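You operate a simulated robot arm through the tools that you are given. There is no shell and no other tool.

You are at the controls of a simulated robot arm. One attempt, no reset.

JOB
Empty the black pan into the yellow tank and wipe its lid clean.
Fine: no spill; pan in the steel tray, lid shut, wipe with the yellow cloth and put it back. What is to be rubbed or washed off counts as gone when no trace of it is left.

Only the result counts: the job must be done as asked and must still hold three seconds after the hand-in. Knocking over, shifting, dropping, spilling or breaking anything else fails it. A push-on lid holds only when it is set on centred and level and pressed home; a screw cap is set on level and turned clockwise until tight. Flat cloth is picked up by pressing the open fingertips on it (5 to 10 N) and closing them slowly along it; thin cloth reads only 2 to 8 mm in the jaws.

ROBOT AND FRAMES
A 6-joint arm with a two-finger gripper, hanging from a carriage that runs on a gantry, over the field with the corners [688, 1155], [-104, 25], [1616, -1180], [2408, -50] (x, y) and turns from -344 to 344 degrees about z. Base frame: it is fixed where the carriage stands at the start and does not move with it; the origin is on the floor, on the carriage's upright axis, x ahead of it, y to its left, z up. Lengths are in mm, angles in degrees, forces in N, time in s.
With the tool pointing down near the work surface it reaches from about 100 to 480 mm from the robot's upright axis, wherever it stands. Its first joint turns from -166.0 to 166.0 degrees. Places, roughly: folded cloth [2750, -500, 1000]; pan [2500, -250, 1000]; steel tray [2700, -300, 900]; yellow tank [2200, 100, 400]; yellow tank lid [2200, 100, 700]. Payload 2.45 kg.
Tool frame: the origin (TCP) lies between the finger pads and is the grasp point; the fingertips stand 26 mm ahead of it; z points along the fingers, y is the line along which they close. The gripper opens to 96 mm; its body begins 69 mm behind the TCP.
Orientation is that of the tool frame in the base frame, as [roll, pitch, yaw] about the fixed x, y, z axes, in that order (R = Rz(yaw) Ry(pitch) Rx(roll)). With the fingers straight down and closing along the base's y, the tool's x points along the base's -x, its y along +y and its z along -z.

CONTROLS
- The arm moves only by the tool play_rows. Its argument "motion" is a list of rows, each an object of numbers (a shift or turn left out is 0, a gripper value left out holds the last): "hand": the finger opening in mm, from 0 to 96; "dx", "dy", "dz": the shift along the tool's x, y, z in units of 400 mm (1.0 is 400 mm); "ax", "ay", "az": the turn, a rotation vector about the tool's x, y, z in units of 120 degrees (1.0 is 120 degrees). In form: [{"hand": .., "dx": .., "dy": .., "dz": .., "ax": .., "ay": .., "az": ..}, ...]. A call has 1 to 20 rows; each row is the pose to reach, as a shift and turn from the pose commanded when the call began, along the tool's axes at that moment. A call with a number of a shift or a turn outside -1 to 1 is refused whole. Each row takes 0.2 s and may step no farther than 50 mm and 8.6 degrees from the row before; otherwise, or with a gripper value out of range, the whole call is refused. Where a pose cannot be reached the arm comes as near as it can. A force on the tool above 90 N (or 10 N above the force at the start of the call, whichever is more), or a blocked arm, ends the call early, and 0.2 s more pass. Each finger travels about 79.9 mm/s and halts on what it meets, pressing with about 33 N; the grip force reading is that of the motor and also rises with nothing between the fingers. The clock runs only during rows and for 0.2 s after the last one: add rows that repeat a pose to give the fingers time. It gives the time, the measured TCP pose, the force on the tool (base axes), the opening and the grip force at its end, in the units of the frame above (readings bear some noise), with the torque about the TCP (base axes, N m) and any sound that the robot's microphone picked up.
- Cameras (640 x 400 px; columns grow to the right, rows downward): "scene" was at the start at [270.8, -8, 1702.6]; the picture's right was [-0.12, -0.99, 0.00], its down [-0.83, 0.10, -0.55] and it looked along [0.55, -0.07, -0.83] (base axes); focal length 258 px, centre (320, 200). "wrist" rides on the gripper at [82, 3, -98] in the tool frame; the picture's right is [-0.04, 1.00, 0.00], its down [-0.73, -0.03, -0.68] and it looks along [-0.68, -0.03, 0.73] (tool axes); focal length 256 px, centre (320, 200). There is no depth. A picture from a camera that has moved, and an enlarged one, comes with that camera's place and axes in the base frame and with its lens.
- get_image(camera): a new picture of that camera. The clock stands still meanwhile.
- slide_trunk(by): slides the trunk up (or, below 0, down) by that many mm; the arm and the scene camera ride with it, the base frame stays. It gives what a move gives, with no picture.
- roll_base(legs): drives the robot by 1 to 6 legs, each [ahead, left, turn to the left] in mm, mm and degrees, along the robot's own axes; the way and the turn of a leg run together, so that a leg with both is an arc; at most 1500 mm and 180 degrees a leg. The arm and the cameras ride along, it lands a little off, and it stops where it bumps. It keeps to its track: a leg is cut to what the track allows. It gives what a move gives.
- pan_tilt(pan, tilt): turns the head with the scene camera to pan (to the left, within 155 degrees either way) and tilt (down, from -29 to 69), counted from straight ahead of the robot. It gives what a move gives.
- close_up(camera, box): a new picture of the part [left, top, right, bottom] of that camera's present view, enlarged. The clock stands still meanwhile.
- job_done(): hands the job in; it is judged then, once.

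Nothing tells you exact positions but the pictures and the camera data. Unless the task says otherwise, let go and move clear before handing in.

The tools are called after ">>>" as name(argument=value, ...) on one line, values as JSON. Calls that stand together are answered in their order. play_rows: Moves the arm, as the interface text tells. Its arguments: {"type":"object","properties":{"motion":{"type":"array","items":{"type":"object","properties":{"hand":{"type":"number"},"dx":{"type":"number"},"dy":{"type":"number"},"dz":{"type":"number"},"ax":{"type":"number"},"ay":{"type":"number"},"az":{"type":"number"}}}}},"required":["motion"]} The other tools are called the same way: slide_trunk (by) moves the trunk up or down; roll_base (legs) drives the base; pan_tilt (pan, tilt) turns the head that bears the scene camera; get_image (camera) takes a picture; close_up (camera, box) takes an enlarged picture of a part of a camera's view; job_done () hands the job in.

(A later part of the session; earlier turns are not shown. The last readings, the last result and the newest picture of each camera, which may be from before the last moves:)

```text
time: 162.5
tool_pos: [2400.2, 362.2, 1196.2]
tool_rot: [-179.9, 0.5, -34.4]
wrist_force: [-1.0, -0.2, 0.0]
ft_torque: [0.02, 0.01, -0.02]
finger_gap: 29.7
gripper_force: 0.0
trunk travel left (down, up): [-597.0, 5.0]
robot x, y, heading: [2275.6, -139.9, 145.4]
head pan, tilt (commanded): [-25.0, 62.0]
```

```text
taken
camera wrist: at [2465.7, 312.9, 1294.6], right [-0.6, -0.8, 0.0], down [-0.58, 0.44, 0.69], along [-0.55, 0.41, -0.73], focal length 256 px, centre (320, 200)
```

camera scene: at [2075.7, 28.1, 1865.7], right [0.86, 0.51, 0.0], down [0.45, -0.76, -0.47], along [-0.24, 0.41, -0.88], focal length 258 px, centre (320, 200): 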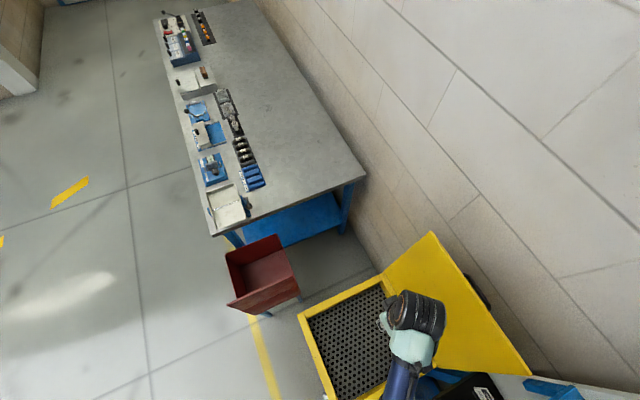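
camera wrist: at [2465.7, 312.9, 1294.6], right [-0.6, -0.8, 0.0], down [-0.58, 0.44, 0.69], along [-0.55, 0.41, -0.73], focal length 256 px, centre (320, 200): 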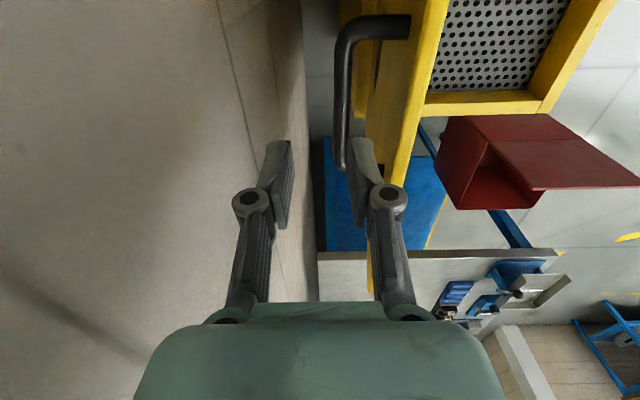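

>>> play_rows(motion=[{"dy": 0.02, "hand": 26}, {"dy": 0.04}, {"dy": 0.04, "dz": 0.04}, {"dy": 0.04, "dz": 0.08}])

>>> get_image(camera="wrist")

```text
time: 163.5
tool_pos: [2390.4, 350.5, 1165.7]
tool_rot: [-179.9, 0.6, -34.4]
wrist_force: [-1.4, -0.1, 0.3]
ft_torque: [0.02, -0.01, 0.0]
finger_gap: 26.1
gripper_force: 0.1
trunk travel left (down, up): [-597.0, 5.0]
robot x, y, heading: [2271.2, -146.2, 145.5]
head pan, tilt (commanded): [-25.0, 62.0]
```

```text
taken
camera wrist: at [2456.4, 300.4, 1263.0], right [-0.6, -0.8, 0.0], down [-0.58, 0.43, 0.69], along [-0.55, 0.41, -0.73], focal length 256 px, centre (320, 200)
```

wrist: 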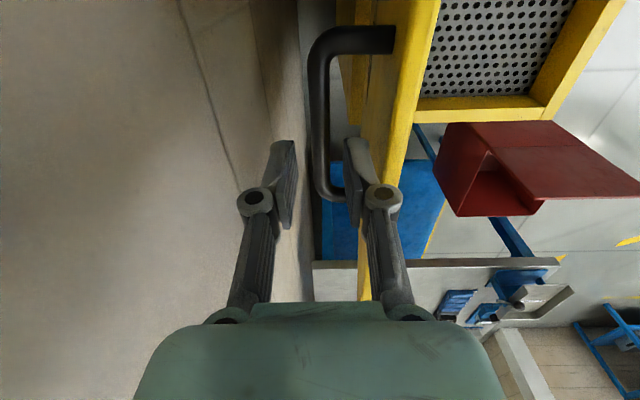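

>>> play_rows(motion=[{"dz": 0.035}, {"dz": 0.07}, {"dz": 0.105}, {"dz": 0.125}])

>>> get_image(camera="wrist")

```text
time: 164.5
tool_pos: [2388.4, 349.0, 1116.1]
tool_rot: [180.0, 0.4, -34.4]
wrist_force: [-0.3, 0.2, 0.5]
ft_torque: [-0.01, 0.01, -0.03]
finger_gap: 26.0
gripper_force: 0.0
trunk travel left (down, up): [-597.0, 5.0]
robot x, y, heading: [2270.9, -139.3, 145.5]
head pan, tilt (commanded): [-25.0, 62.0]
```

```text
taken
camera wrist: at [2455.1, 300.0, 1213.6], right [-0.6, -0.8, 0.0], down [-0.58, 0.43, 0.69], along [-0.55, 0.41, -0.73], focal length 256 px, centre (320, 200)
```

wrist: 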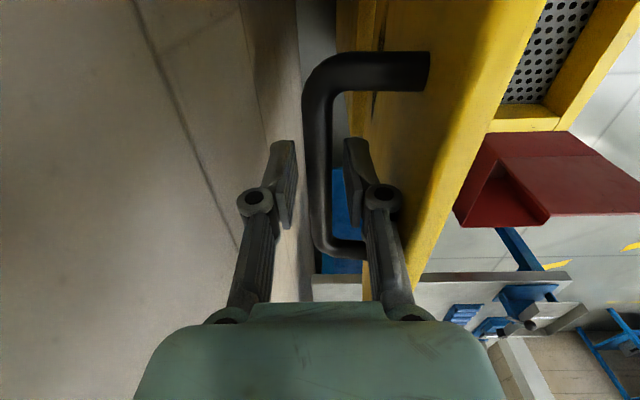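

>>> play_rows(motion=[{"dy": -0.006, "hand": 18}, {"dy": -0.006, "hand": 8}, {"dy": -0.006, "hand": 4}, {"dy": -0.006, "hand": 4}])

>>> get_image(camera="wrist")

```text
time: 165.5
tool_pos: [2390.7, 350.9, 1114.5]
tool_rot: [-180.0, 0.5, -34.4]
wrist_force: [-4.4, 0.1, -9.5]
ft_torque: [-0.05, -0.09, -0.93]
finger_gap: 10.5
gripper_force: 38.3
trunk travel left (down, up): [-597.0, 5.0]
robot x, y, heading: [2275.0, -141.8, 145.7]
head pan, tilt (commanded): [-25.0, 62.0]
```

```text
taken
camera wrist: at [2456.4, 301.1, 1212.9], right [-0.6, -0.8, 0.0], down [-0.58, 0.44, 0.69], along [-0.55, 0.41, -0.73], focal length 256 px, centre (320, 200)
```

wrist: 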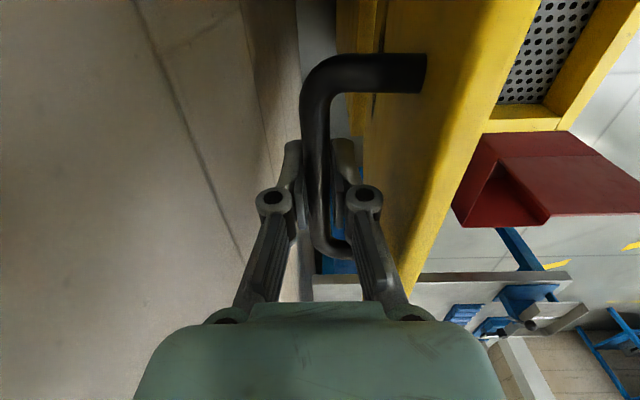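

The bar is gripped again. I'll swing the lid back through vertical along the same arc.

>>> play_rows(motion=[{"dy": 0.032, "dz": -0.0075}, {"dy": 0.064, "dz": -0.0145}, {"dy": 0.129, "dz": -0.0243}, {"dy": 0.1943, "dz": -0.0295}, {"dy": 0.26, "dz": -0.0303}, {"dy": 0.3255, "dz": -0.0263}, {"dy": 0.3255, "dz": -0.0263}])

>>> get_image(camera="scene")

```text
time: 167.1
tool_pos: [2317.0, 245.2, 1125.8]
tool_rot: [-179.9, 0.6, -34.4]
wrist_force: [-7.2, 5.1, 2.3]
ft_torque: [0.37, 0.4, -0.95]
finger_gap: 10.9
gripper_force: 37.6
trunk travel left (down, up): [-597.0, 5.0]
robot x, y, heading: [2273.9, -140.8, 145.4]
head pan, tilt (commanded): [-25.0, 62.0]
```

```text
taken
camera scene: at [2075.3, 28.2, 1866.2], right [0.86, 0.51, 0.0], down [0.45, -0.76, -0.47], along [-0.24, 0.41, -0.88], focal length 258 px, centre (320, 200)
```

scene: 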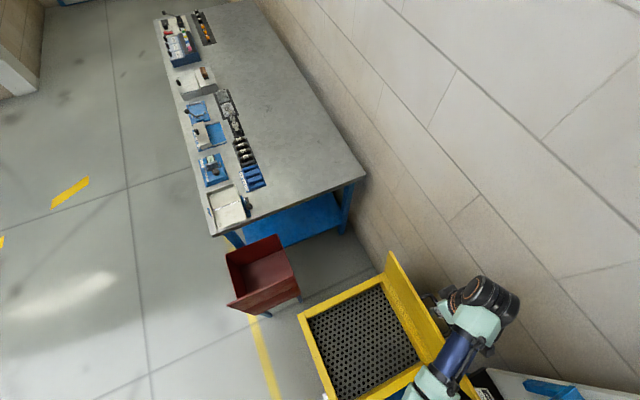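

>>> play_rows(motion=[{"dy": 0.065, "dz": 0.0083}, {"dy": 0.1293, "dz": 0.0213}, {"dy": 0.1925, "dz": 0.0388}, {"dy": 0.2545, "dz": 0.0605}, {"dy": 0.3148, "dz": 0.0865}, {"dy": 0.3148, "dz": 0.0865}])

>>> get_image(camera="wrist")

```text
time: 168.5
tool_pos: [2245.7, 143.2, 1090.2]
tool_rot: [-179.9, 0.6, -34.4]
wrist_force: [-11.9, 14.2, -11.9]
ft_torque: [0.24, 0.28, -0.89]
finger_gap: 10.6
gripper_force: 37.7
trunk travel left (down, up): [-597.0, 5.0]
robot x, y, heading: [2270.4, -140.0, 145.6]
head pan, tilt (commanded): [-25.0, 62.0]
```

```text
taken
camera wrist: at [2311.5, 92.8, 1188.3], right [-0.6, -0.8, 0.0], down [-0.58, 0.43, 0.69], along [-0.55, 0.41, -0.73], focal length 256 px, centre (320, 200)
```

wrist: 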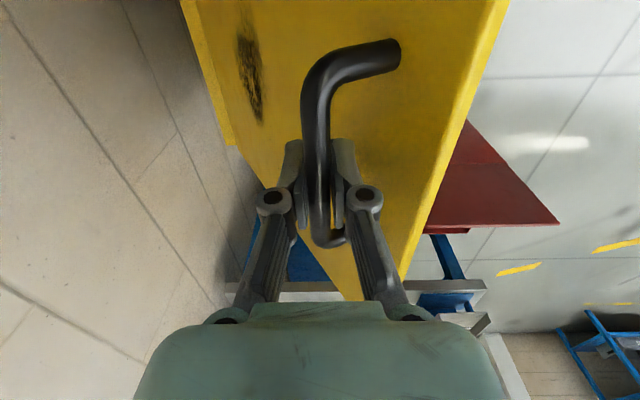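

>>> play_rows(motion=[{"dx": -0.004, "dy": 0.0583, "dz": 0.0303}, {"dx": -0.004, "dy": 0.1143, "dz": 0.0645}, {"dx": -0.004, "dy": 0.1678, "dz": 0.1025}, {"dx": -0.004, "dy": 0.2183, "dz": 0.1443}, {"dx": -0.004, "dy": 0.266, "dz": 0.1893}, {"dx": -0.004, "dy": 0.266, "dz": 0.1893}])

```text
time: 169.9
tool_pos: [2183.8, 53.9, 1014.0]
tool_rot: [-180.0, 0.5, -34.5]
wrist_force: [1.4, 3.0, -5.0]
ft_torque: [0.06, 0.03, -0.92]
finger_gap: 10.7
gripper_force: 37.9
trunk travel left (down, up): [-597.0, 5.0]
robot x, y, heading: [2274.3, -136.0, 145.5]
head pan, tilt (commanded): [-25.0, 62.0]
```

>>> play_rows(motion=[{"dy": 0.0445, "dz": 0.0483}, {"dy": 0.0855, "dz": 0.0995}, {"dy": 0.1228, "dz": 0.1535}, {"dy": 0.156, "dz": 0.21}, {"dy": 0.1855, "dz": 0.2688}, {"dy": 0.1855, "dz": 0.2688}])

>>> get_image(camera="wrist")

```text
time: 171.3
tool_pos: [2142.1, -7.0, 906.2]
tool_rot: [-180.0, 0.6, -34.4]
wrist_force: [-6.6, 2.1, -3.6]
ft_torque: [0.26, 0.27, -0.87]
finger_gap: 10.5
gripper_force: 37.7
trunk travel left (down, up): [-597.0, 5.0]
robot x, y, heading: [2272.2, -137.5, 145.4]
head pan, tilt (commanded): [-25.0, 62.0]
```

```text
taken
camera wrist: at [2207.3, -56.5, 1003.9], right [-0.6, -0.8, 0.0], down [-0.58, 0.43, 0.69], along [-0.55, 0.41, -0.73], focal length 256 px, centre (320, 200)
```

wrist: 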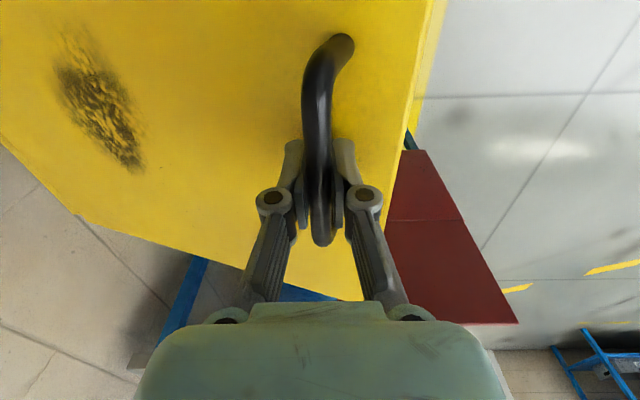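

>>> play_rows(motion=[{"dy": 0.0253, "dz": 0.0605}, {"dy": 0.046, "dz": 0.1228}, {"dy": 0.0625, "dz": 0.1863}, {"dy": 0.069, "dz": 0.22}, {"dy": 0.0748, "dz": 0.2508}, {"dy": 0.077, "dz": 0.268}, {"dy": 0.079, "dz": 0.2833}, {"dy": 0.079, "dz": 0.2833}])

>>> play_rows(motion=[{"dy": 0.001, "dz": 0.012}, {"dy": 0.002, "dz": 0.024}, {"dy": 0.002, "dz": 0.032}, {"dy": 0.002, "dz": 0.032}])

>>> get_image(camera="wrist")

>>> get_image(camera="scene")

```text
time: 173.1
tool_pos: [2124.0, -32.4, 793.4]
tool_rot: [179.9, 0.6, -34.3]
wrist_force: [-5.2, -3.0, -3.7]
ft_torque: [-0.2, -0.26, -0.63]
finger_gap: 10.6
gripper_force: 37.8
trunk travel left (down, up): [-597.0, 5.0]
robot x, y, heading: [2272.9, -139.8, 145.3]
head pan, tilt (commanded): [-25.0, 62.0]
```

```text
time: 174.1
tool_pos: [2123.6, -33.8, 786.4]
tool_rot: [-180.0, 0.4, -34.4]
wrist_force: [2.1, -3.6, 20.2]
ft_torque: [-0.42, -0.57, -0.67]
finger_gap: 10.9
gripper_force: 38.0
out of reach, approached as far as the arm can: row 3, 4
trunk travel left (down, up): [-597.0, 5.0]
robot x, y, heading: [2272.1, -144.3, 145.7]
head pan, tilt (commanded): [-25.0, 62.0]
```

```text
taken
camera wrist: at [2188.5, -83.4, 883.4], right [-0.6, -0.8, 0.0], down [-0.58, 0.44, 0.68], along [-0.55, 0.41, -0.73], focal length 256 px, centre (320, 200)
```

wrist: 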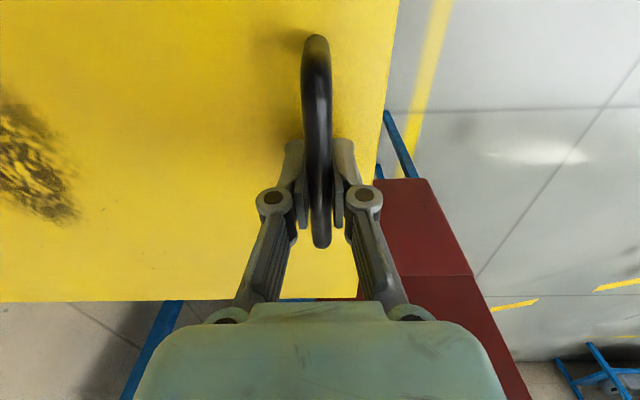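

```text
taken
camera scene: at [2075.7, 27.9, 1865.9], right [0.86, 0.51, 0.0], down [0.45, -0.76, -0.47], along [-0.24, 0.4, -0.88], focal length 258 px, centre (320, 200)
```

scene: 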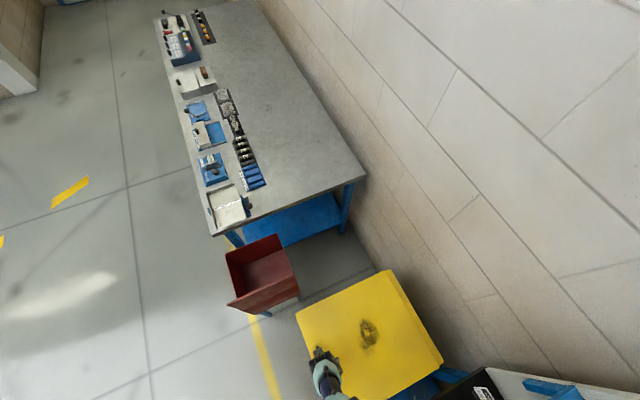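

The lid is down (20 N pressing on it). I'll open the fingers, lift off and check that it's flush.

>>> play_rows(motion=[{"dz": 0, "hand": 20}, {"dz": 0, "hand": 44}, {"dz": 0, "hand": 44}, {"dz": -0.05, "hand": 44}, {"dz": -0.12, "hand": 44}, {"dz": -0.24, "hand": 44}, {"dz": -0.36, "hand": 44}])

>>> get_image(camera="wrist")

>>> close_up(camera="scene", box=[280, 250, 460, 400])

```text
time: 175.7
tool_pos: [2087.6, -8.7, 801.3]
tool_rot: [-180.0, 0.4, -34.5]
wrist_force: [1.2, -0.2, 0.6]
ft_torque: [0.03, 0.07, 0.03]
finger_gap: 44.0
gripper_force: 0.0
out of reach, approached as far as the arm can: row 4, 5, 6, 7
trunk travel left (down, up): [-597.0, 5.0]
robot x, y, heading: [2271.2, -140.3, 145.6]
head pan, tilt (commanded): [-25.0, 62.0]
```

```text
taken
camera wrist: at [2153.5, -59.1, 899.8], right [-0.6, -0.8, 0.0], down [-0.59, 0.44, 0.68], along [-0.55, 0.41, -0.73], focal length 256 px, centre (320, 200)
```

wrist: 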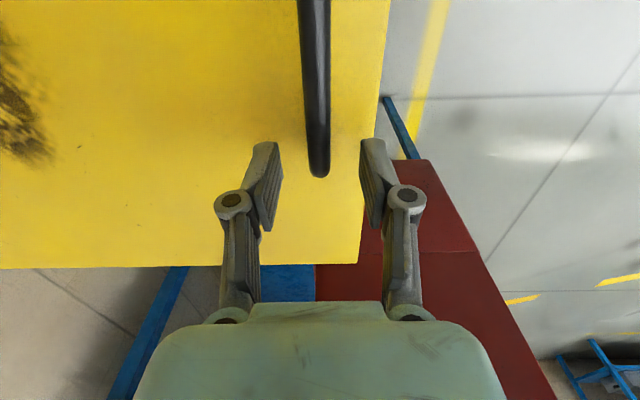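

```text
2.67 times, centred on (370, 325) of scene
camera zoom: at [2075.8, 28.0, 1865.6], right [0.86, 0.51, 0.0], down [0.45, -0.76, -0.47], along [-0.24, 0.4, -0.88], focal length 688 px, centre (187, -133)
```

zoom: 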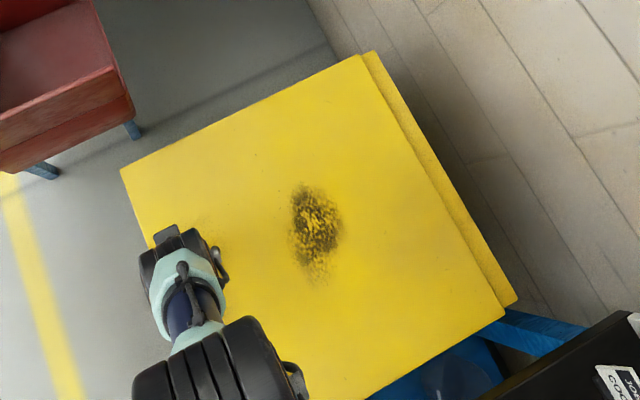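

>>> play_rows(motion=[{"dz": -0.1}, {"dz": -0.2}, {"dx": -0.05, "dz": -0.3}, {"dx": -0.1, "dz": -0.4}, {"dx": -0.15, "dz": -0.5}])

>>> get_image(camera="scene")

>>> get_image(camera="wrist")

```text
time: 176.9
tool_pos: [1986.7, 76.9, 869.2]
tool_rot: [-180.0, 0.3, -34.3]
wrist_force: [0.4, -0.6, 0.1]
ft_torque: [0.1, 0.08, 0.01]
finger_gap: 44.1
gripper_force: 0.0
out of reach, approached as far as the arm can: row 1, 2, 3, 4, 5
trunk travel left (down, up): [-597.0, 5.0]
robot x, y, heading: [2274.7, -142.1, 145.4]
head pan, tilt (commanded): [-25.0, 62.0]
```

```text
taken
camera scene: at [2075.8, 27.9, 1865.5], right [0.86, 0.51, 0.0], down [0.45, -0.76, -0.47], along [-0.24, 0.4, -0.88], focal length 258 px, centre (320, 200)
```

scene: 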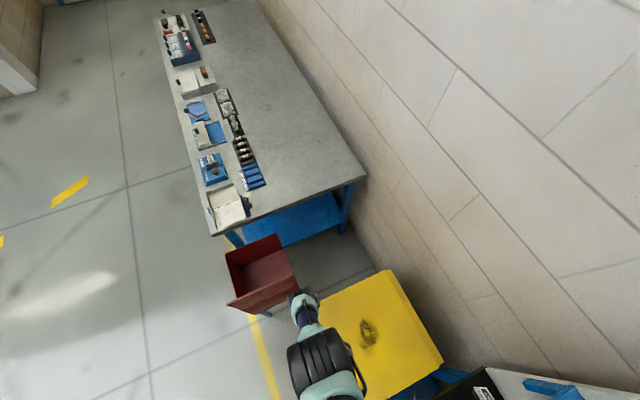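

```text
taken
camera wrist: at [2052.1, 27.2, 966.2], right [-0.6, -0.8, 0.0], down [-0.59, 0.44, 0.68], along [-0.55, 0.41, -0.73], focal length 256 px, centre (320, 200)
```

wrist: 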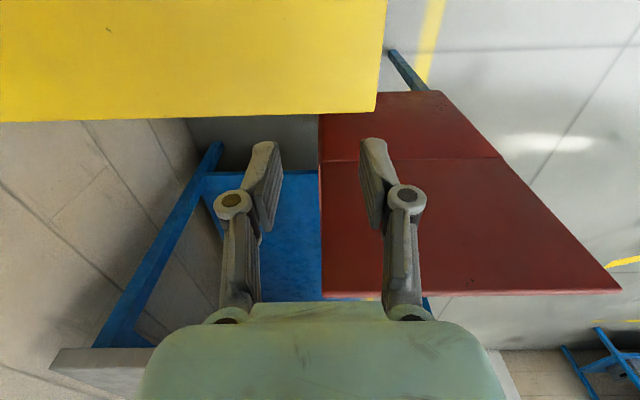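

>>> play_rows(motion=[{"dy": 0.08, "dz": -0.06}, {"dy": 0.16, "dz": -0.12}, {"dy": 0.24, "dz": -0.18}, {"dy": 0.32, "dz": -0.24}, {"dy": 0.37, "dz": -0.32}])

>>> get_image(camera="scene")

```text
time: 178.1
tool_pos: [1841.8, -32.0, 933.4]
tool_rot: [-180.0, 0.4, -34.4]
wrist_force: [1.1, -0.8, -0.7]
ft_torque: [0.0, 0.03, 0.01]
finger_gap: 44.1
gripper_force: 0.0
out of reach, approached as far as the arm can: row 1, 2, 3, 4, 5
trunk travel left (down, up): [-597.0, 5.0]
robot x, y, heading: [2269.4, -142.9, 145.5]
head pan, tilt (commanded): [-25.0, 62.0]
```

```text
taken
camera scene: at [2075.8, 28.1, 1865.6], right [0.86, 0.51, 0.0], down [0.45, -0.76, -0.47], along [-0.24, 0.4, -0.88], focal length 258 px, centre (320, 200)
```

scene: 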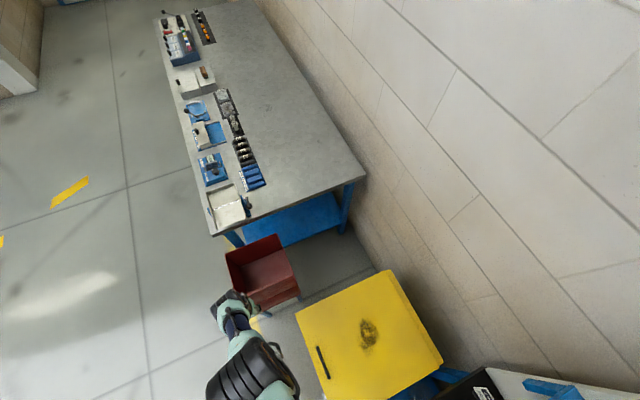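

The arm seems to have run out to its stretched lower limit (a 660 mm sphere about the shoulder). I'll pull straight back toward the shoulder to bend the elbow again.

>>> play_rows(motion=[{"dx": 0.04, "dy": -0.015, "dz": -0.046}, {"dx": 0.08, "dy": -0.03, "dz": -0.092}, {"dx": 0.12, "dy": -0.045, "dz": -0.138}, {"dx": 0.159, "dy": -0.06, "dz": -0.184}])

```text
time: 179.1
tool_pos: [1842.0, -31.9, 932.7]
tool_rot: [-179.9, 0.5, -34.3]
wrist_force: [0.2, -0.2, -0.3]
ft_torque: [0.04, -0.01, -0.01]
finger_gap: 44.1
gripper_force: 0.1
out of reach, approached as far as the arm can: row 1, 2, 3, 4
trunk travel left (down, up): [-597.0, 5.0]
robot x, y, heading: [2273.4, -137.1, 145.3]
head pan, tilt (commanded): [-25.0, 62.0]
```

>>> play_rows(motion=[{"dx": 0.04, "dy": -0.015, "dz": 0.02}, {"dx": 0.08, "dy": -0.03, "dz": 0.04}, {"dx": 0.12, "dy": -0.045, "dz": 0.06}, {"dx": 0.157, "dy": -0.0588, "dz": 0.08}])

```text
time: 180.1
tool_pos: [1897.2, -49.3, 886.2]
tool_rot: [-179.9, 0.4, -34.3]
wrist_force: [-0.2, -0.2, 0.2]
ft_torque: [0.0, 0.01, 0.03]
finger_gap: 43.9
gripper_force: 0.1
out of reach, approached as far as the arm can: row 1, 2, 3, 4
trunk travel left (down, up): [-597.0, 5.0]
robot x, y, heading: [2274.1, -141.1, 145.3]
head pan, tilt (commanded): [-25.0, 62.0]
```

>>> play_rows(motion=[{"dx": 0.1118, "dy": -0.0435}, {"dx": 0.2236, "dy": -0.087}, {"dx": 0.3354, "dy": -0.1305}, {"dx": 0.4472, "dy": -0.174}])

>>> get_image(camera="scene")

```text
time: 181.1
tool_pos: [2043.6, -79.0, 804.2]
tool_rot: [179.9, 0.5, -34.5]
wrist_force: [-1.1, 0.8, -0.1]
ft_torque: [0.02, -0.04, 0.02]
finger_gap: 44.1
gripper_force: 0.1
out of reach, approached as far as the arm can: row 1, 2, 3, 4
trunk travel left (down, up): [-597.0, 5.0]
robot x, y, heading: [2272.4, -138.8, 145.3]
head pan, tilt (commanded): [-25.0, 62.0]
```

```text
taken
camera scene: at [2075.6, 28.0, 1865.7], right [0.86, 0.51, 0.0], down [0.45, -0.76, -0.47], along [-0.24, 0.4, -0.88], focal length 258 px, centre (320, 200)
```

scene: 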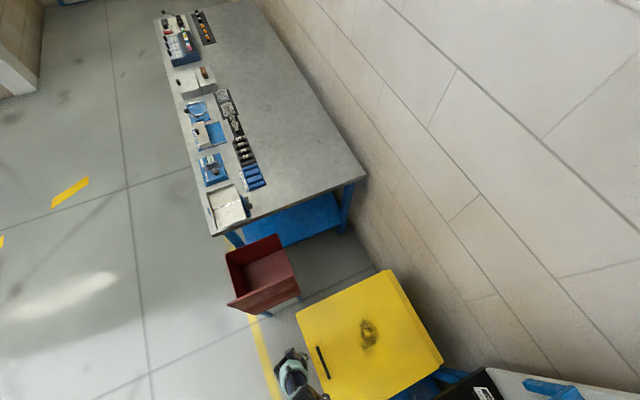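

>>> play_rows(motion=[{"dy": 0.02, "ay": -0.06}, {"dy": 0.04, "ay": -0.12}, {"dy": 0.06, "ay": -0.18}, {"dy": 0.075, "ay": -0.24}])

```text
time: 182.1
tool_pos: [2031.6, -106.4, 805.4]
tool_rot: [-179.9, 29.3, -34.3]
wrist_force: [-1.2, 0.2, -0.1]
ft_torque: [-0.05, -0.07, 0.01]
finger_gap: 44.1
gripper_force: 0.0
out of reach, approached as far as the arm can: row 1, 2, 3
trunk travel left (down, up): [-597.0, 5.0]
robot x, y, heading: [2275.6, -144.8, 145.8]
head pan, tilt (commanded): [-25.0, 62.0]
```

>>> play_rows(motion=[{"dx": -0.0367, "dz": -0.0655}, {"dx": -0.0733, "dz": -0.131}, {"dx": -0.11, "dz": -0.1965}, {"dx": -0.1467, "dz": -0.262}])

```text
time: 183.1
tool_pos: [2033.9, -110.1, 927.0]
tool_rot: [-179.9, 29.1, -34.3]
wrist_force: [0.5, 0.6, 0.4]
ft_torque: [0.04, 0.0, -0.02]
finger_gap: 44.1
gripper_force: 0.1
out of reach, approached as far as the arm can: row 1
trunk travel left (down, up): [-597.0, 5.0]
robot x, y, heading: [2275.2, -143.3, 145.3]
head pan, tilt (commanded): [-25.0, 62.0]
```

>>> play_rows(motion=[{"dx": -0.0367, "dz": -0.0655, "ay": 0.06}, {"dx": -0.0733, "dz": -0.131, "ay": 0.12}, {"dx": -0.11, "dz": -0.1965, "ay": 0.18}, {"dx": -0.147, "dz": -0.2615, "ay": 0.24}])

>>> get_image(camera="scene")

>>> close_up(camera="scene", box=[280, 250, 460, 400])

```text
time: 184.1
tool_pos: [2032.3, -109.9, 1043.9]
tool_rot: [179.9, 0.4, -34.2]
wrist_force: [-0.2, 0.2, -0.3]
ft_torque: [0.03, 0.07, 0.01]
finger_gap: 44.2
gripper_force: 0.0
trunk travel left (down, up): [-597.0, 5.0]
robot x, y, heading: [2270.1, -140.0, 145.3]
head pan, tilt (commanded): [-25.0, 62.0]
```

```text
taken
camera scene: at [2075.8, 28.0, 1865.6], right [0.86, 0.51, 0.0], down [0.45, -0.76, -0.47], along [-0.24, 0.4, -0.88], focal length 258 px, centre (320, 200)
```

scene: 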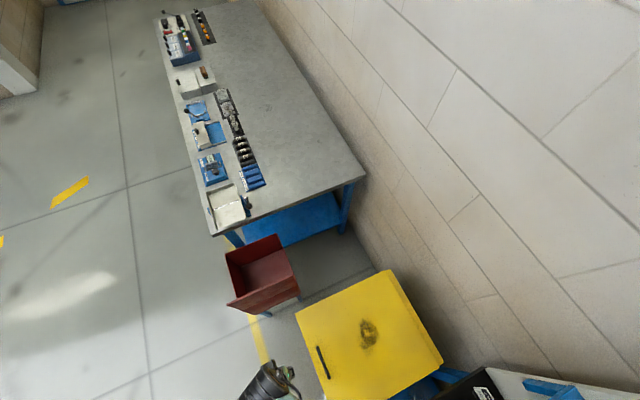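

```text
2.67 times, centred on (370, 325) of scene
camera zoom: at [2075.8, 28.0, 1865.6], right [0.86, 0.51, 0.0], down [0.45, -0.76, -0.47], along [-0.24, 0.4, -0.88], focal length 688 px, centre (187, -133)
```

zoom: 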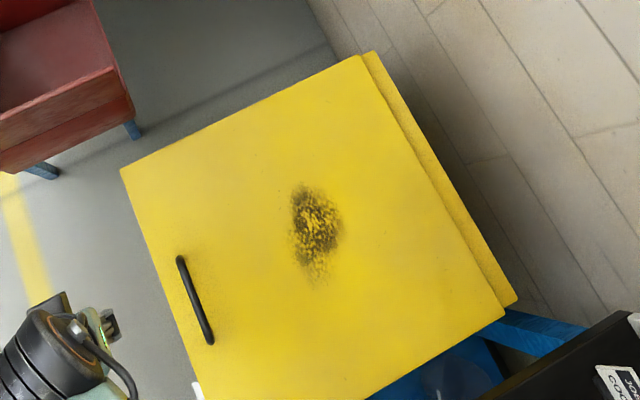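

The lid looks shut and the arm is free again. The smear spans roughly 130 x 100 mm in the lid's middle. Now I'll turn around via the aisle side and go to the track end nearest the cloth.

>>> roll_base(legs=[[0, 0, 0], [0, 0, 180]])

>>> pan_tilt(pan=0, tilt=50)

>>> get_image(camera="scene")

```text
time: 192.3
tool_pos: [2514.2, -156.8, 1044.0]
tool_rot: [-180.0, 0.5, 149.5]
wrist_force: [0.3, -0.4, 0.1]
ft_torque: [0.02, -0.01, 0.0]
finger_gap: 44.0
gripper_force: 0.0
trunk travel left (down, up): [-597.0, 5.0]
robot x, y, heading: [2272.3, -142.9, -30.4]
head pan, tilt (commanded): [-25.0, 62.0]
```

```text
time: 193.2
tool_pos: [2513.8, -157.3, 1044.1]
tool_rot: [-180.0, 0.5, 149.5]
wrist_force: [0.5, 0.2, 0.1]
ft_torque: [-0.02, -0.03, -0.04]
finger_gap: 43.7
gripper_force: 0.1
trunk travel left (down, up): [-597.0, 5.0]
robot x, y, heading: [2271.0, -141.4, -30.5]
head pan, tilt (commanded): [0.0, 50.0]
```

```text
taken
camera scene: at [2511.6, -281.6, 1880.5], right [-0.51, -0.86, 0.0], down [-0.66, 0.39, -0.64], along [0.55, -0.33, -0.77], focal length 258 px, centre (320, 200)
```

scene: 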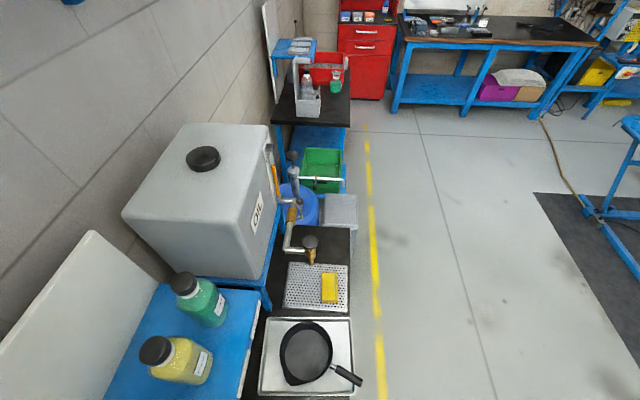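

>>> roll_base(legs=[[0, 0, -4.5], [55, 0, 0]])

>>> pan_tilt(pan=0, tilt=58)

>>> get_image(camera="scene")

>>> close_up(camera="scene", box=[250, 160, 400, 320])

```text
time: 194.7
tool_pos: [2557.5, -205.6, 1043.2]
tool_rot: [-180.0, 0.5, 145.2]
wrist_force: [0.7, 0.7, -0.1]
ft_torque: [-0.02, -0.01, 0.04]
finger_gap: 44.0
gripper_force: 0.1
trunk travel left (down, up): [-597.0, 5.0]
robot x, y, heading: [2323.3, -172.0, -34.9]
head pan, tilt (commanded): [0.0, 50.0]
```

```text
time: 195.3
tool_pos: [2557.8, -206.1, 1043.9]
tool_rot: [-180.0, 0.5, 145.1]
wrist_force: [0.1, 0.1, 0.6]
ft_torque: [0.01, -0.01, 0.01]
finger_gap: 44.0
gripper_force: 0.1
trunk travel left (down, up): [-597.0, 5.0]
robot x, y, heading: [2315.0, -172.2, -34.8]
head pan, tilt (commanded): [0.0, 58.0]
```

```text
taken
camera scene: at [2538.2, -325.8, 1870.4], right [-0.57, -0.82, 0.0], down [-0.7, 0.49, -0.53], along [0.43, -0.3, -0.85], focal length 258 px, centre (320, 200)
```

scene: 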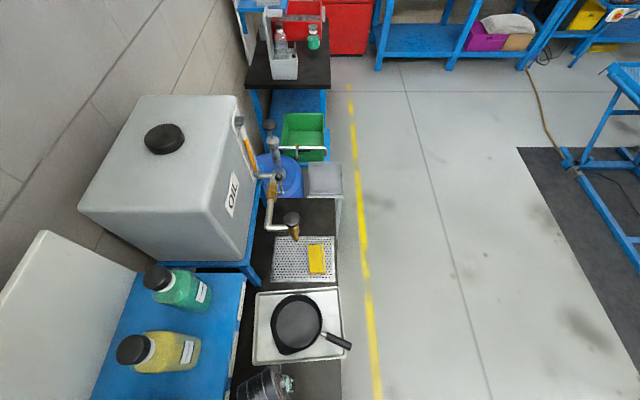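

```text
2.50 times, centred on (325, 240) of scene
camera zoom: at [2538.2, -325.8, 1870.4], right [-0.57, -0.82, 0.0], down [-0.7, 0.49, -0.53], along [0.43, -0.3, -0.85], focal length 645 px, centre (308, 100)
```

zoom: 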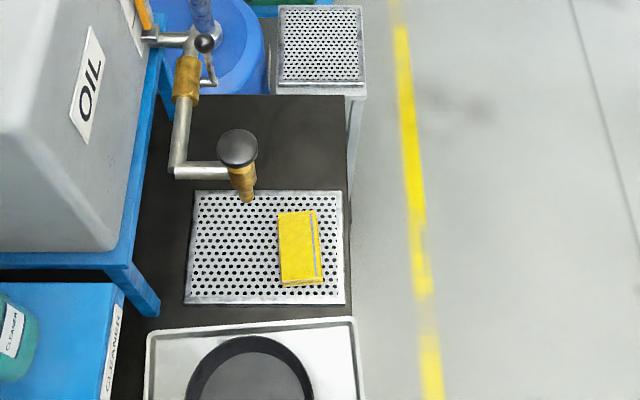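

The cloth lies square to the bench, about 120 x 60 mm, centred near (607, -135) in bench axes, with an oil tap just beyond it that I must keep clear of. I'll extend the arm over it in stages.

>>> play_rows(motion=[{"dx": -0.032, "dy": -0.082, "dz": -0.047, "hand": 90}, {"dx": -0.064, "dy": -0.164, "dz": -0.094}, {"dx": -0.095, "dy": -0.245, "dz": -0.14}, {"dx": -0.2, "dy": -0.245, "dz": -0.14}, {"dx": -0.315, "dy": -0.245, "dz": -0.14}, {"dx": -0.43, "dy": -0.245, "dz": -0.14}, {"dx": -0.545, "dy": -0.245, "dz": -0.14}, {"dx": -0.66, "dy": -0.245, "dz": -0.14}])

>>> get_image(camera="wrist")

```text
time: 197.2
tool_pos: [2718.7, -439.1, 1099.1]
tool_rot: [-179.9, 0.4, 145.2]
wrist_force: [-0.5, 1.1, -1.5]
ft_torque: [-0.04, -0.02, -0.02]
finger_gap: 90.3
gripper_force: 0.1
trunk travel left (down, up): [-597.0, 5.0]
robot x, y, heading: [2314.3, -171.8, -34.8]
head pan, tilt (commanded): [0.0, 58.0]
```

```text
taken
camera wrist: at [2652.2, -389.4, 1196.8], right [0.6, 0.8, 0.0], down [0.58, -0.44, 0.68], along [0.55, -0.41, -0.73], focal length 256 px, centre (320, 200)
```

wrist: 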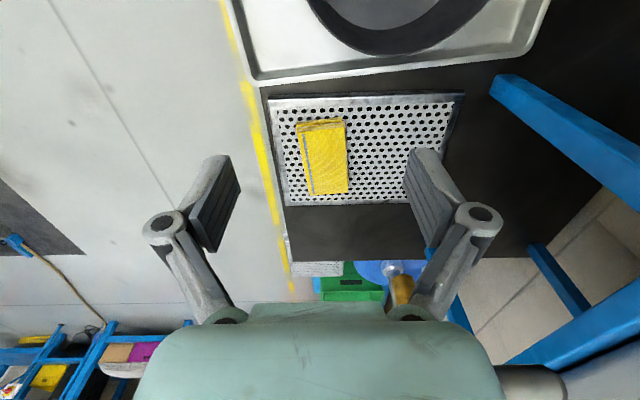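

>>> play_rows(motion=[{"dx": -0.07, "ay": -0.042}, {"dx": -0.145, "ay": -0.084}, {"dx": -0.22, "ay": -0.126}, {"dx": -0.29, "ay": -0.167}])

>>> get_image(camera="wrist")

```text
time: 198.2
tool_pos: [2814.7, -505.6, 1102.5]
tool_rot: [-180.0, 20.6, 145.2]
wrist_force: [-0.9, -0.3, -0.2]
ft_torque: [0.02, 0.0, -0.02]
finger_gap: 90.0
gripper_force: 0.1
trunk travel left (down, up): [-597.0, 5.0]
robot x, y, heading: [2319.0, -173.1, -34.8]
head pan, tilt (commanded): [0.0, 58.0]
```

```text
taken
camera wrist: at [2725.0, -438.7, 1166.8], right [0.6, 0.8, 0.01], down [0.35, -0.28, 0.89], along [0.72, -0.53, -0.45], focal length 256 px, centre (320, 200)
```

wrist: 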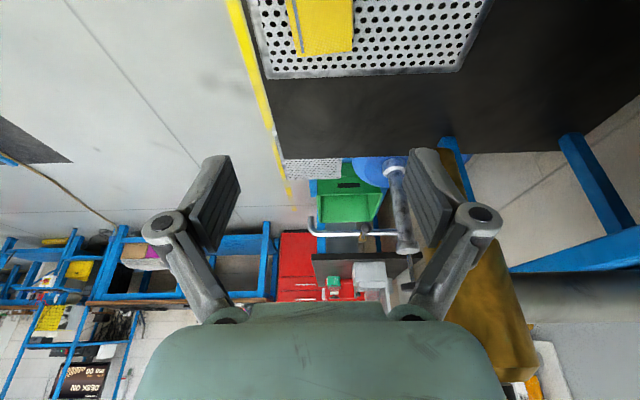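

The oil tap's nozzle hangs right beside the gripper (I now place it near (602, -70), z from 1080 to 1235), so I'll move away from it toward the aisle right now.

>>> play_rows(motion=[{"dy": -0.04}, {"dy": -0.09}, {"dy": -0.15}])

>>> get_image(camera="wrist")

>>> close_up(camera="scene", box=[230, 120, 400, 300])

```text
time: 198.9
tool_pos: [2779.6, -552.9, 1104.0]
tool_rot: [-179.9, 20.5, 145.2]
wrist_force: [-0.1, 0.8, 0.1]
ft_torque: [-0.01, 0.01, -0.03]
finger_gap: 90.1
gripper_force: 0.1
trunk travel left (down, up): [-597.0, 5.0]
robot x, y, heading: [2316.2, -171.0, -35.0]
head pan, tilt (commanded): [0.0, 58.0]
```

```text
taken
camera wrist: at [2690.3, -487.1, 1167.8], right [0.6, 0.8, 0.01], down [0.35, -0.28, 0.89], along [0.72, -0.53, -0.45], focal length 256 px, centre (320, 200)
```

wrist: 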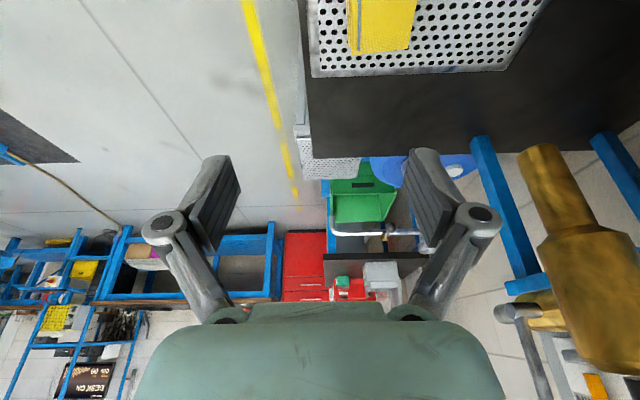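

```text
2.22 times, centred on (315, 210) of scene
camera zoom: at [2538.2, -325.7, 1870.3], right [-0.57, -0.82, 0.0], down [-0.7, 0.49, -0.53], along [0.43, -0.3, -0.85], focal length 573 px, centre (331, 178)
```

zoom: 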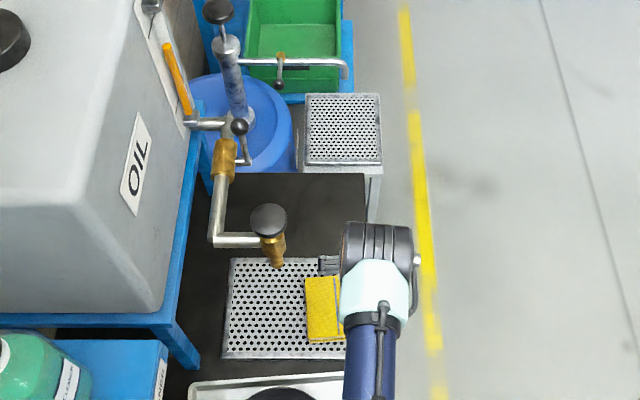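

>>> play_rows(motion=[{"ay": -0.04}, {"ay": -0.08}])

>>> slide_trunk(by=-165)

>>> get_image(camera="wrist")

>>> get_image(camera="scene")

```text
time: 199.6
tool_pos: [2778.7, -554.5, 1104.3]
tool_rot: [-180.0, 30.2, 145.1]
wrist_force: [0.4, 0.0, 0.6]
ft_torque: [0.03, 0.04, 0.0]
finger_gap: 89.9
gripper_force: 0.1
trunk travel left (down, up): [-597.0, 5.0]
robot x, y, heading: [2317.2, -172.6, -35.0]
head pan, tilt (commanded): [0.0, 58.0]
```

```text
time: 201.4
tool_pos: [2779.1, -553.1, 939.6]
tool_rot: [-180.0, 30.1, 145.3]
wrist_force: [-0.1, -0.1, 1.4]
ft_torque: [-0.02, -0.03, 0.02]
finger_gap: 90.0
gripper_force: 0.0
trunk travel left (down, up): [-432.0, 170.0]
robot x, y, heading: [2318.5, -171.7, -35.2]
head pan, tilt (commanded): [0.0, 58.0]
```

```text
taken
camera wrist: at [2682.1, -482.6, 983.5], right [0.6, 0.8, 0.02], down [0.22, -0.19, 0.96], along [0.77, -0.57, -0.29], focal length 256 px, centre (320, 200)
```

wrist: 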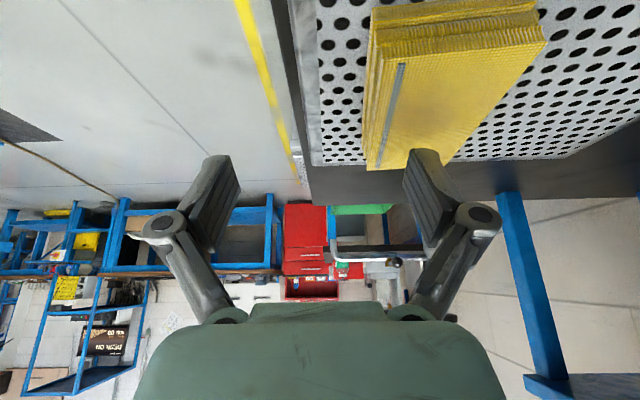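

```text
taken
camera scene: at [2538.2, -325.8, 1705.4], right [-0.57, -0.82, 0.0], down [-0.7, 0.49, -0.53], along [0.43, -0.3, -0.85], focal length 258 px, centre (320, 200)
```

scene: 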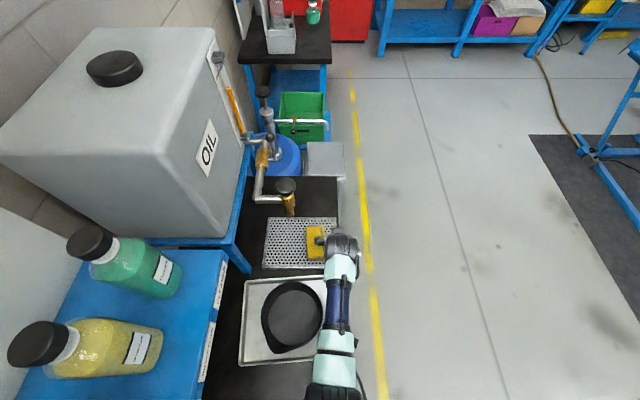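

The cloth is a folded stack about 17 mm thick, its top near z≈903, turned about 7°. I'll shift over it with the fingers straddling it, staying below and clear of the tap.

>>> play_rows(motion=[{"dx": -0.007, "dy": 0.05, "dz": 0.004, "ax": -0.01, "az": -0.017, "hand": 92}, {"dx": -0.014, "dy": 0.1, "dz": 0.008, "ax": -0.02, "az": -0.034, "hand": 92}, {"dx": -0.0217, "dy": 0.145, "dz": 0.0125, "ax": -0.0293, "az": -0.0505, "hand": 92}])

>>> get_image(camera="wrist")

>>> close_up(camera="scene", box=[230, 160, 400, 300])

```text
time: 202.2
tool_pos: [2821.3, -513.0, 940.1]
tool_rot: [-180.0, 30.2, 152.2]
wrist_force: [-0.3, 0.7, -0.1]
ft_torque: [0.02, 0.02, 0.0]
finger_gap: 92.2
gripper_force: 0.0
trunk travel left (down, up): [-432.0, 170.0]
robot x, y, heading: [2320.6, -172.1, -34.7]
head pan, tilt (commanded): [0.0, 58.0]
```

```text
taken
camera wrist: at [2717.2, -455.2, 984.9], right [0.5, 0.87, 0.02], down [0.25, -0.16, 0.96], along [0.83, -0.47, -0.3], focal length 256 px, centre (320, 200)
```

wrist: 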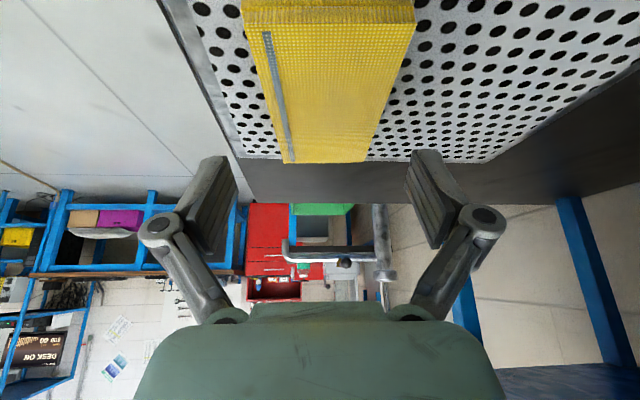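

```text
2.86 times, centred on (315, 230) of scene
camera zoom: at [2538.1, -325.8, 1705.3], right [-0.57, -0.82, 0.0], down [-0.7, 0.49, -0.53], along [0.43, -0.3, -0.85], focal length 737 px, centre (334, 114)
```

zoom: 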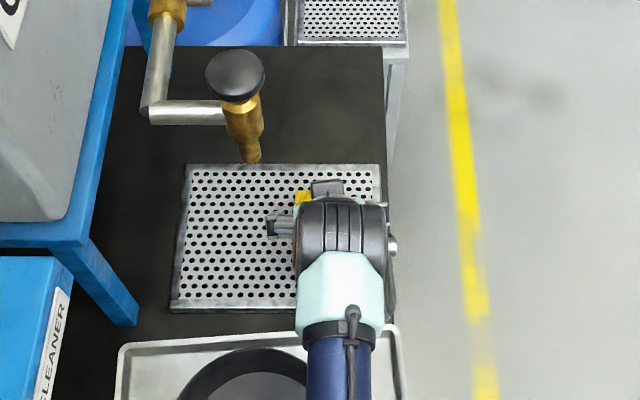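

The cloth is centred and aligned between the fingers. I'll descend with the fingertips beside it, watching the force.

>>> play_rows(motion=[{"dx": 0.0125, "dz": 0.0216}, {"dx": 0.0225, "dz": 0.039}, {"dx": 0.0276, "dz": 0.0476}, {"dx": 0.0276, "dz": 0.0476}])

>>> get_image(camera="wrist")

```text
time: 203.2
tool_pos: [2822.1, -514.0, 917.1]
tool_rot: [179.9, 30.1, 152.2]
wrist_force: [-0.6, 0.1, -0.6]
ft_torque: [0.02, 0.02, 0.01]
finger_gap: 92.1
gripper_force: 0.1
trunk travel left (down, up): [-432.0, 170.0]
robot x, y, heading: [2316.5, -170.7, -34.9]
head pan, tilt (commanded): [0.0, 58.0]
```

```text
taken
camera wrist: at [2716.4, -454.9, 961.6], right [0.5, 0.87, 0.02], down [0.25, -0.16, 0.96], along [0.83, -0.47, -0.29], focal length 256 px, centre (320, 200)
```

wrist: 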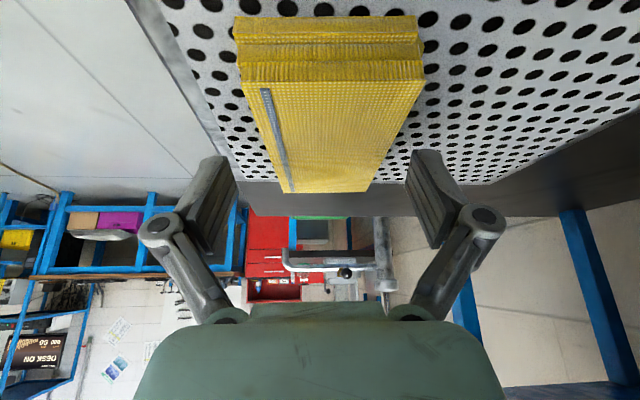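

>>> play_rows(motion=[{"dx": 0.005, "dz": 0.0087, "hand": 92}, {"dx": 0.01, "dz": 0.0173, "hand": 92}, {"dx": 0.01, "dz": 0.0173, "hand": 80}, {"dx": 0.01, "dz": 0.0173, "hand": 72}, {"dx": 0.01, "dz": 0.0173, "hand": 66}, {"dx": 0.01, "dz": 0.0173, "hand": 60}, {"dx": 0.01, "dz": 0.0173, "hand": 56}, {"dx": 0.01, "dz": 0.0173, "hand": 56}])

>>> get_image(camera="wrist")

```text
time: 205.0
tool_pos: [2821.2, -513.0, 909.9]
tool_rot: [179.9, 30.1, 152.2]
wrist_force: [-0.4, 0.2, 3.8]
ft_torque: [0.12, -0.04, -0.06]
finger_gap: 67.4
gripper_force: 33.3
trunk travel left (down, up): [-432.0, 170.0]
robot x, y, heading: [2319.1, -174.6, -34.9]
head pan, tilt (commanded): [0.0, 58.0]
```

```text
taken
camera wrist: at [2716.5, -454.4, 954.0], right [0.5, 0.87, 0.02], down [0.25, -0.16, 0.96], along [0.83, -0.47, -0.29], focal length 256 px, centre (320, 200)
```

wrist: 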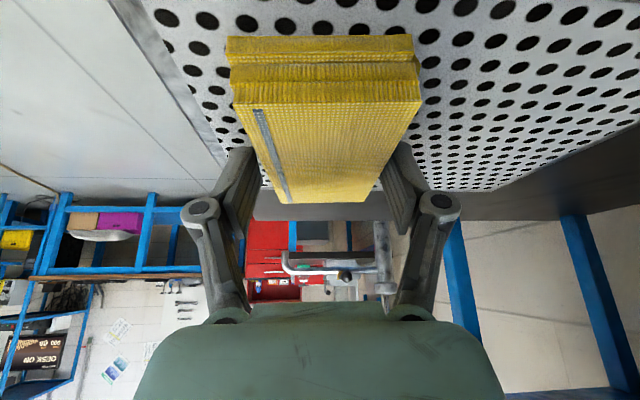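

Gripped at 67 mm with 33 N. I'll lift it a little and check it holds.

>>> play_rows(motion=[{"dx": -0.0125, "dz": -0.0216}, {"dx": -0.025, "dz": -0.0433}, {"dx": -0.0376, "dz": -0.0649}, {"dx": -0.0376, "dz": -0.0649}])

>>> get_image(camera="wrist")

>>> close_up(camera="scene", box=[230, 160, 400, 300])

```text
time: 206.0
tool_pos: [2820.4, -511.3, 938.2]
tool_rot: [-179.9, 30.0, 152.2]
wrist_force: [0.9, -0.1, -0.9]
ft_torque: [-0.04, -0.02, 0.0]
finger_gap: 67.4
gripper_force: 32.7
trunk travel left (down, up): [-432.0, 170.0]
robot x, y, heading: [2319.8, -171.2, -35.0]
head pan, tilt (commanded): [0.0, 58.0]
```

```text
taken
camera wrist: at [2715.5, -452.5, 982.8], right [0.5, 0.87, 0.02], down [0.25, -0.16, 0.96], along [0.83, -0.47, -0.29], focal length 256 px, centre (320, 200)
```

wrist: 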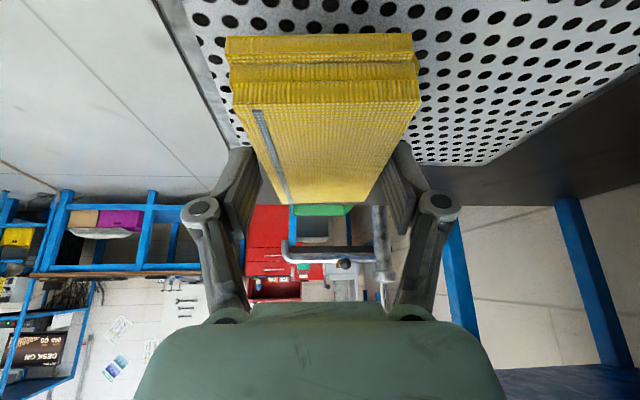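

```text
2.86 times, centred on (315, 230) of scene
camera zoom: at [2538.2, -325.8, 1705.3], right [-0.57, -0.82, 0.0], down [-0.7, 0.49, -0.53], along [0.43, -0.3, -0.85], focal length 737 px, centre (334, 114)
```

zoom: 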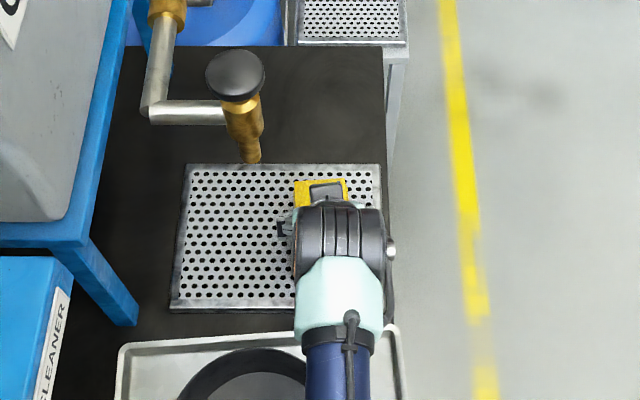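

The cloth holds firmly as a block. I'll move it away from the tap toward the aisle, raise the trunk and retract the arm.

>>> play_rows(motion=[{"dy": -0.04}, {"dy": -0.09}, {"dy": -0.15}, {"dy": -0.2}])

>>> slide_trunk(by=165)

>>> get_image(camera="wrist")

```text
time: 207.0
tool_pos: [2783.3, -583.0, 936.9]
tool_rot: [-180.0, 30.2, 152.2]
wrist_force: [-0.5, 0.1, -0.3]
ft_torque: [-0.04, 0.01, 0.02]
finger_gap: 67.6
gripper_force: 32.9
trunk travel left (down, up): [-432.0, 170.0]
robot x, y, heading: [2314.6, -173.9, -34.6]
head pan, tilt (commanded): [0.0, 58.0]
```

```text
time: 208.9
tool_pos: [2784.3, -581.5, 1102.3]
tool_rot: [-180.0, 30.1, 152.2]
wrist_force: [1.2, 0.3, 0.0]
ft_torque: [0.02, 0.02, -0.05]
finger_gap: 67.1
gripper_force: 33.6
trunk travel left (down, up): [-597.0, 5.0]
robot x, y, heading: [2315.9, -173.3, -34.7]
head pan, tilt (commanded): [0.0, 58.0]
```

```text
taken
camera wrist: at [2679.0, -523.6, 1146.7], right [0.5, 0.87, 0.02], down [0.25, -0.16, 0.96], along [0.83, -0.47, -0.29], focal length 256 px, centre (320, 200)
```

wrist: 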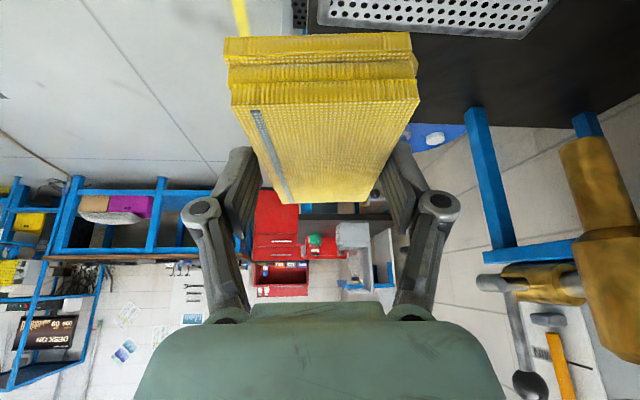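

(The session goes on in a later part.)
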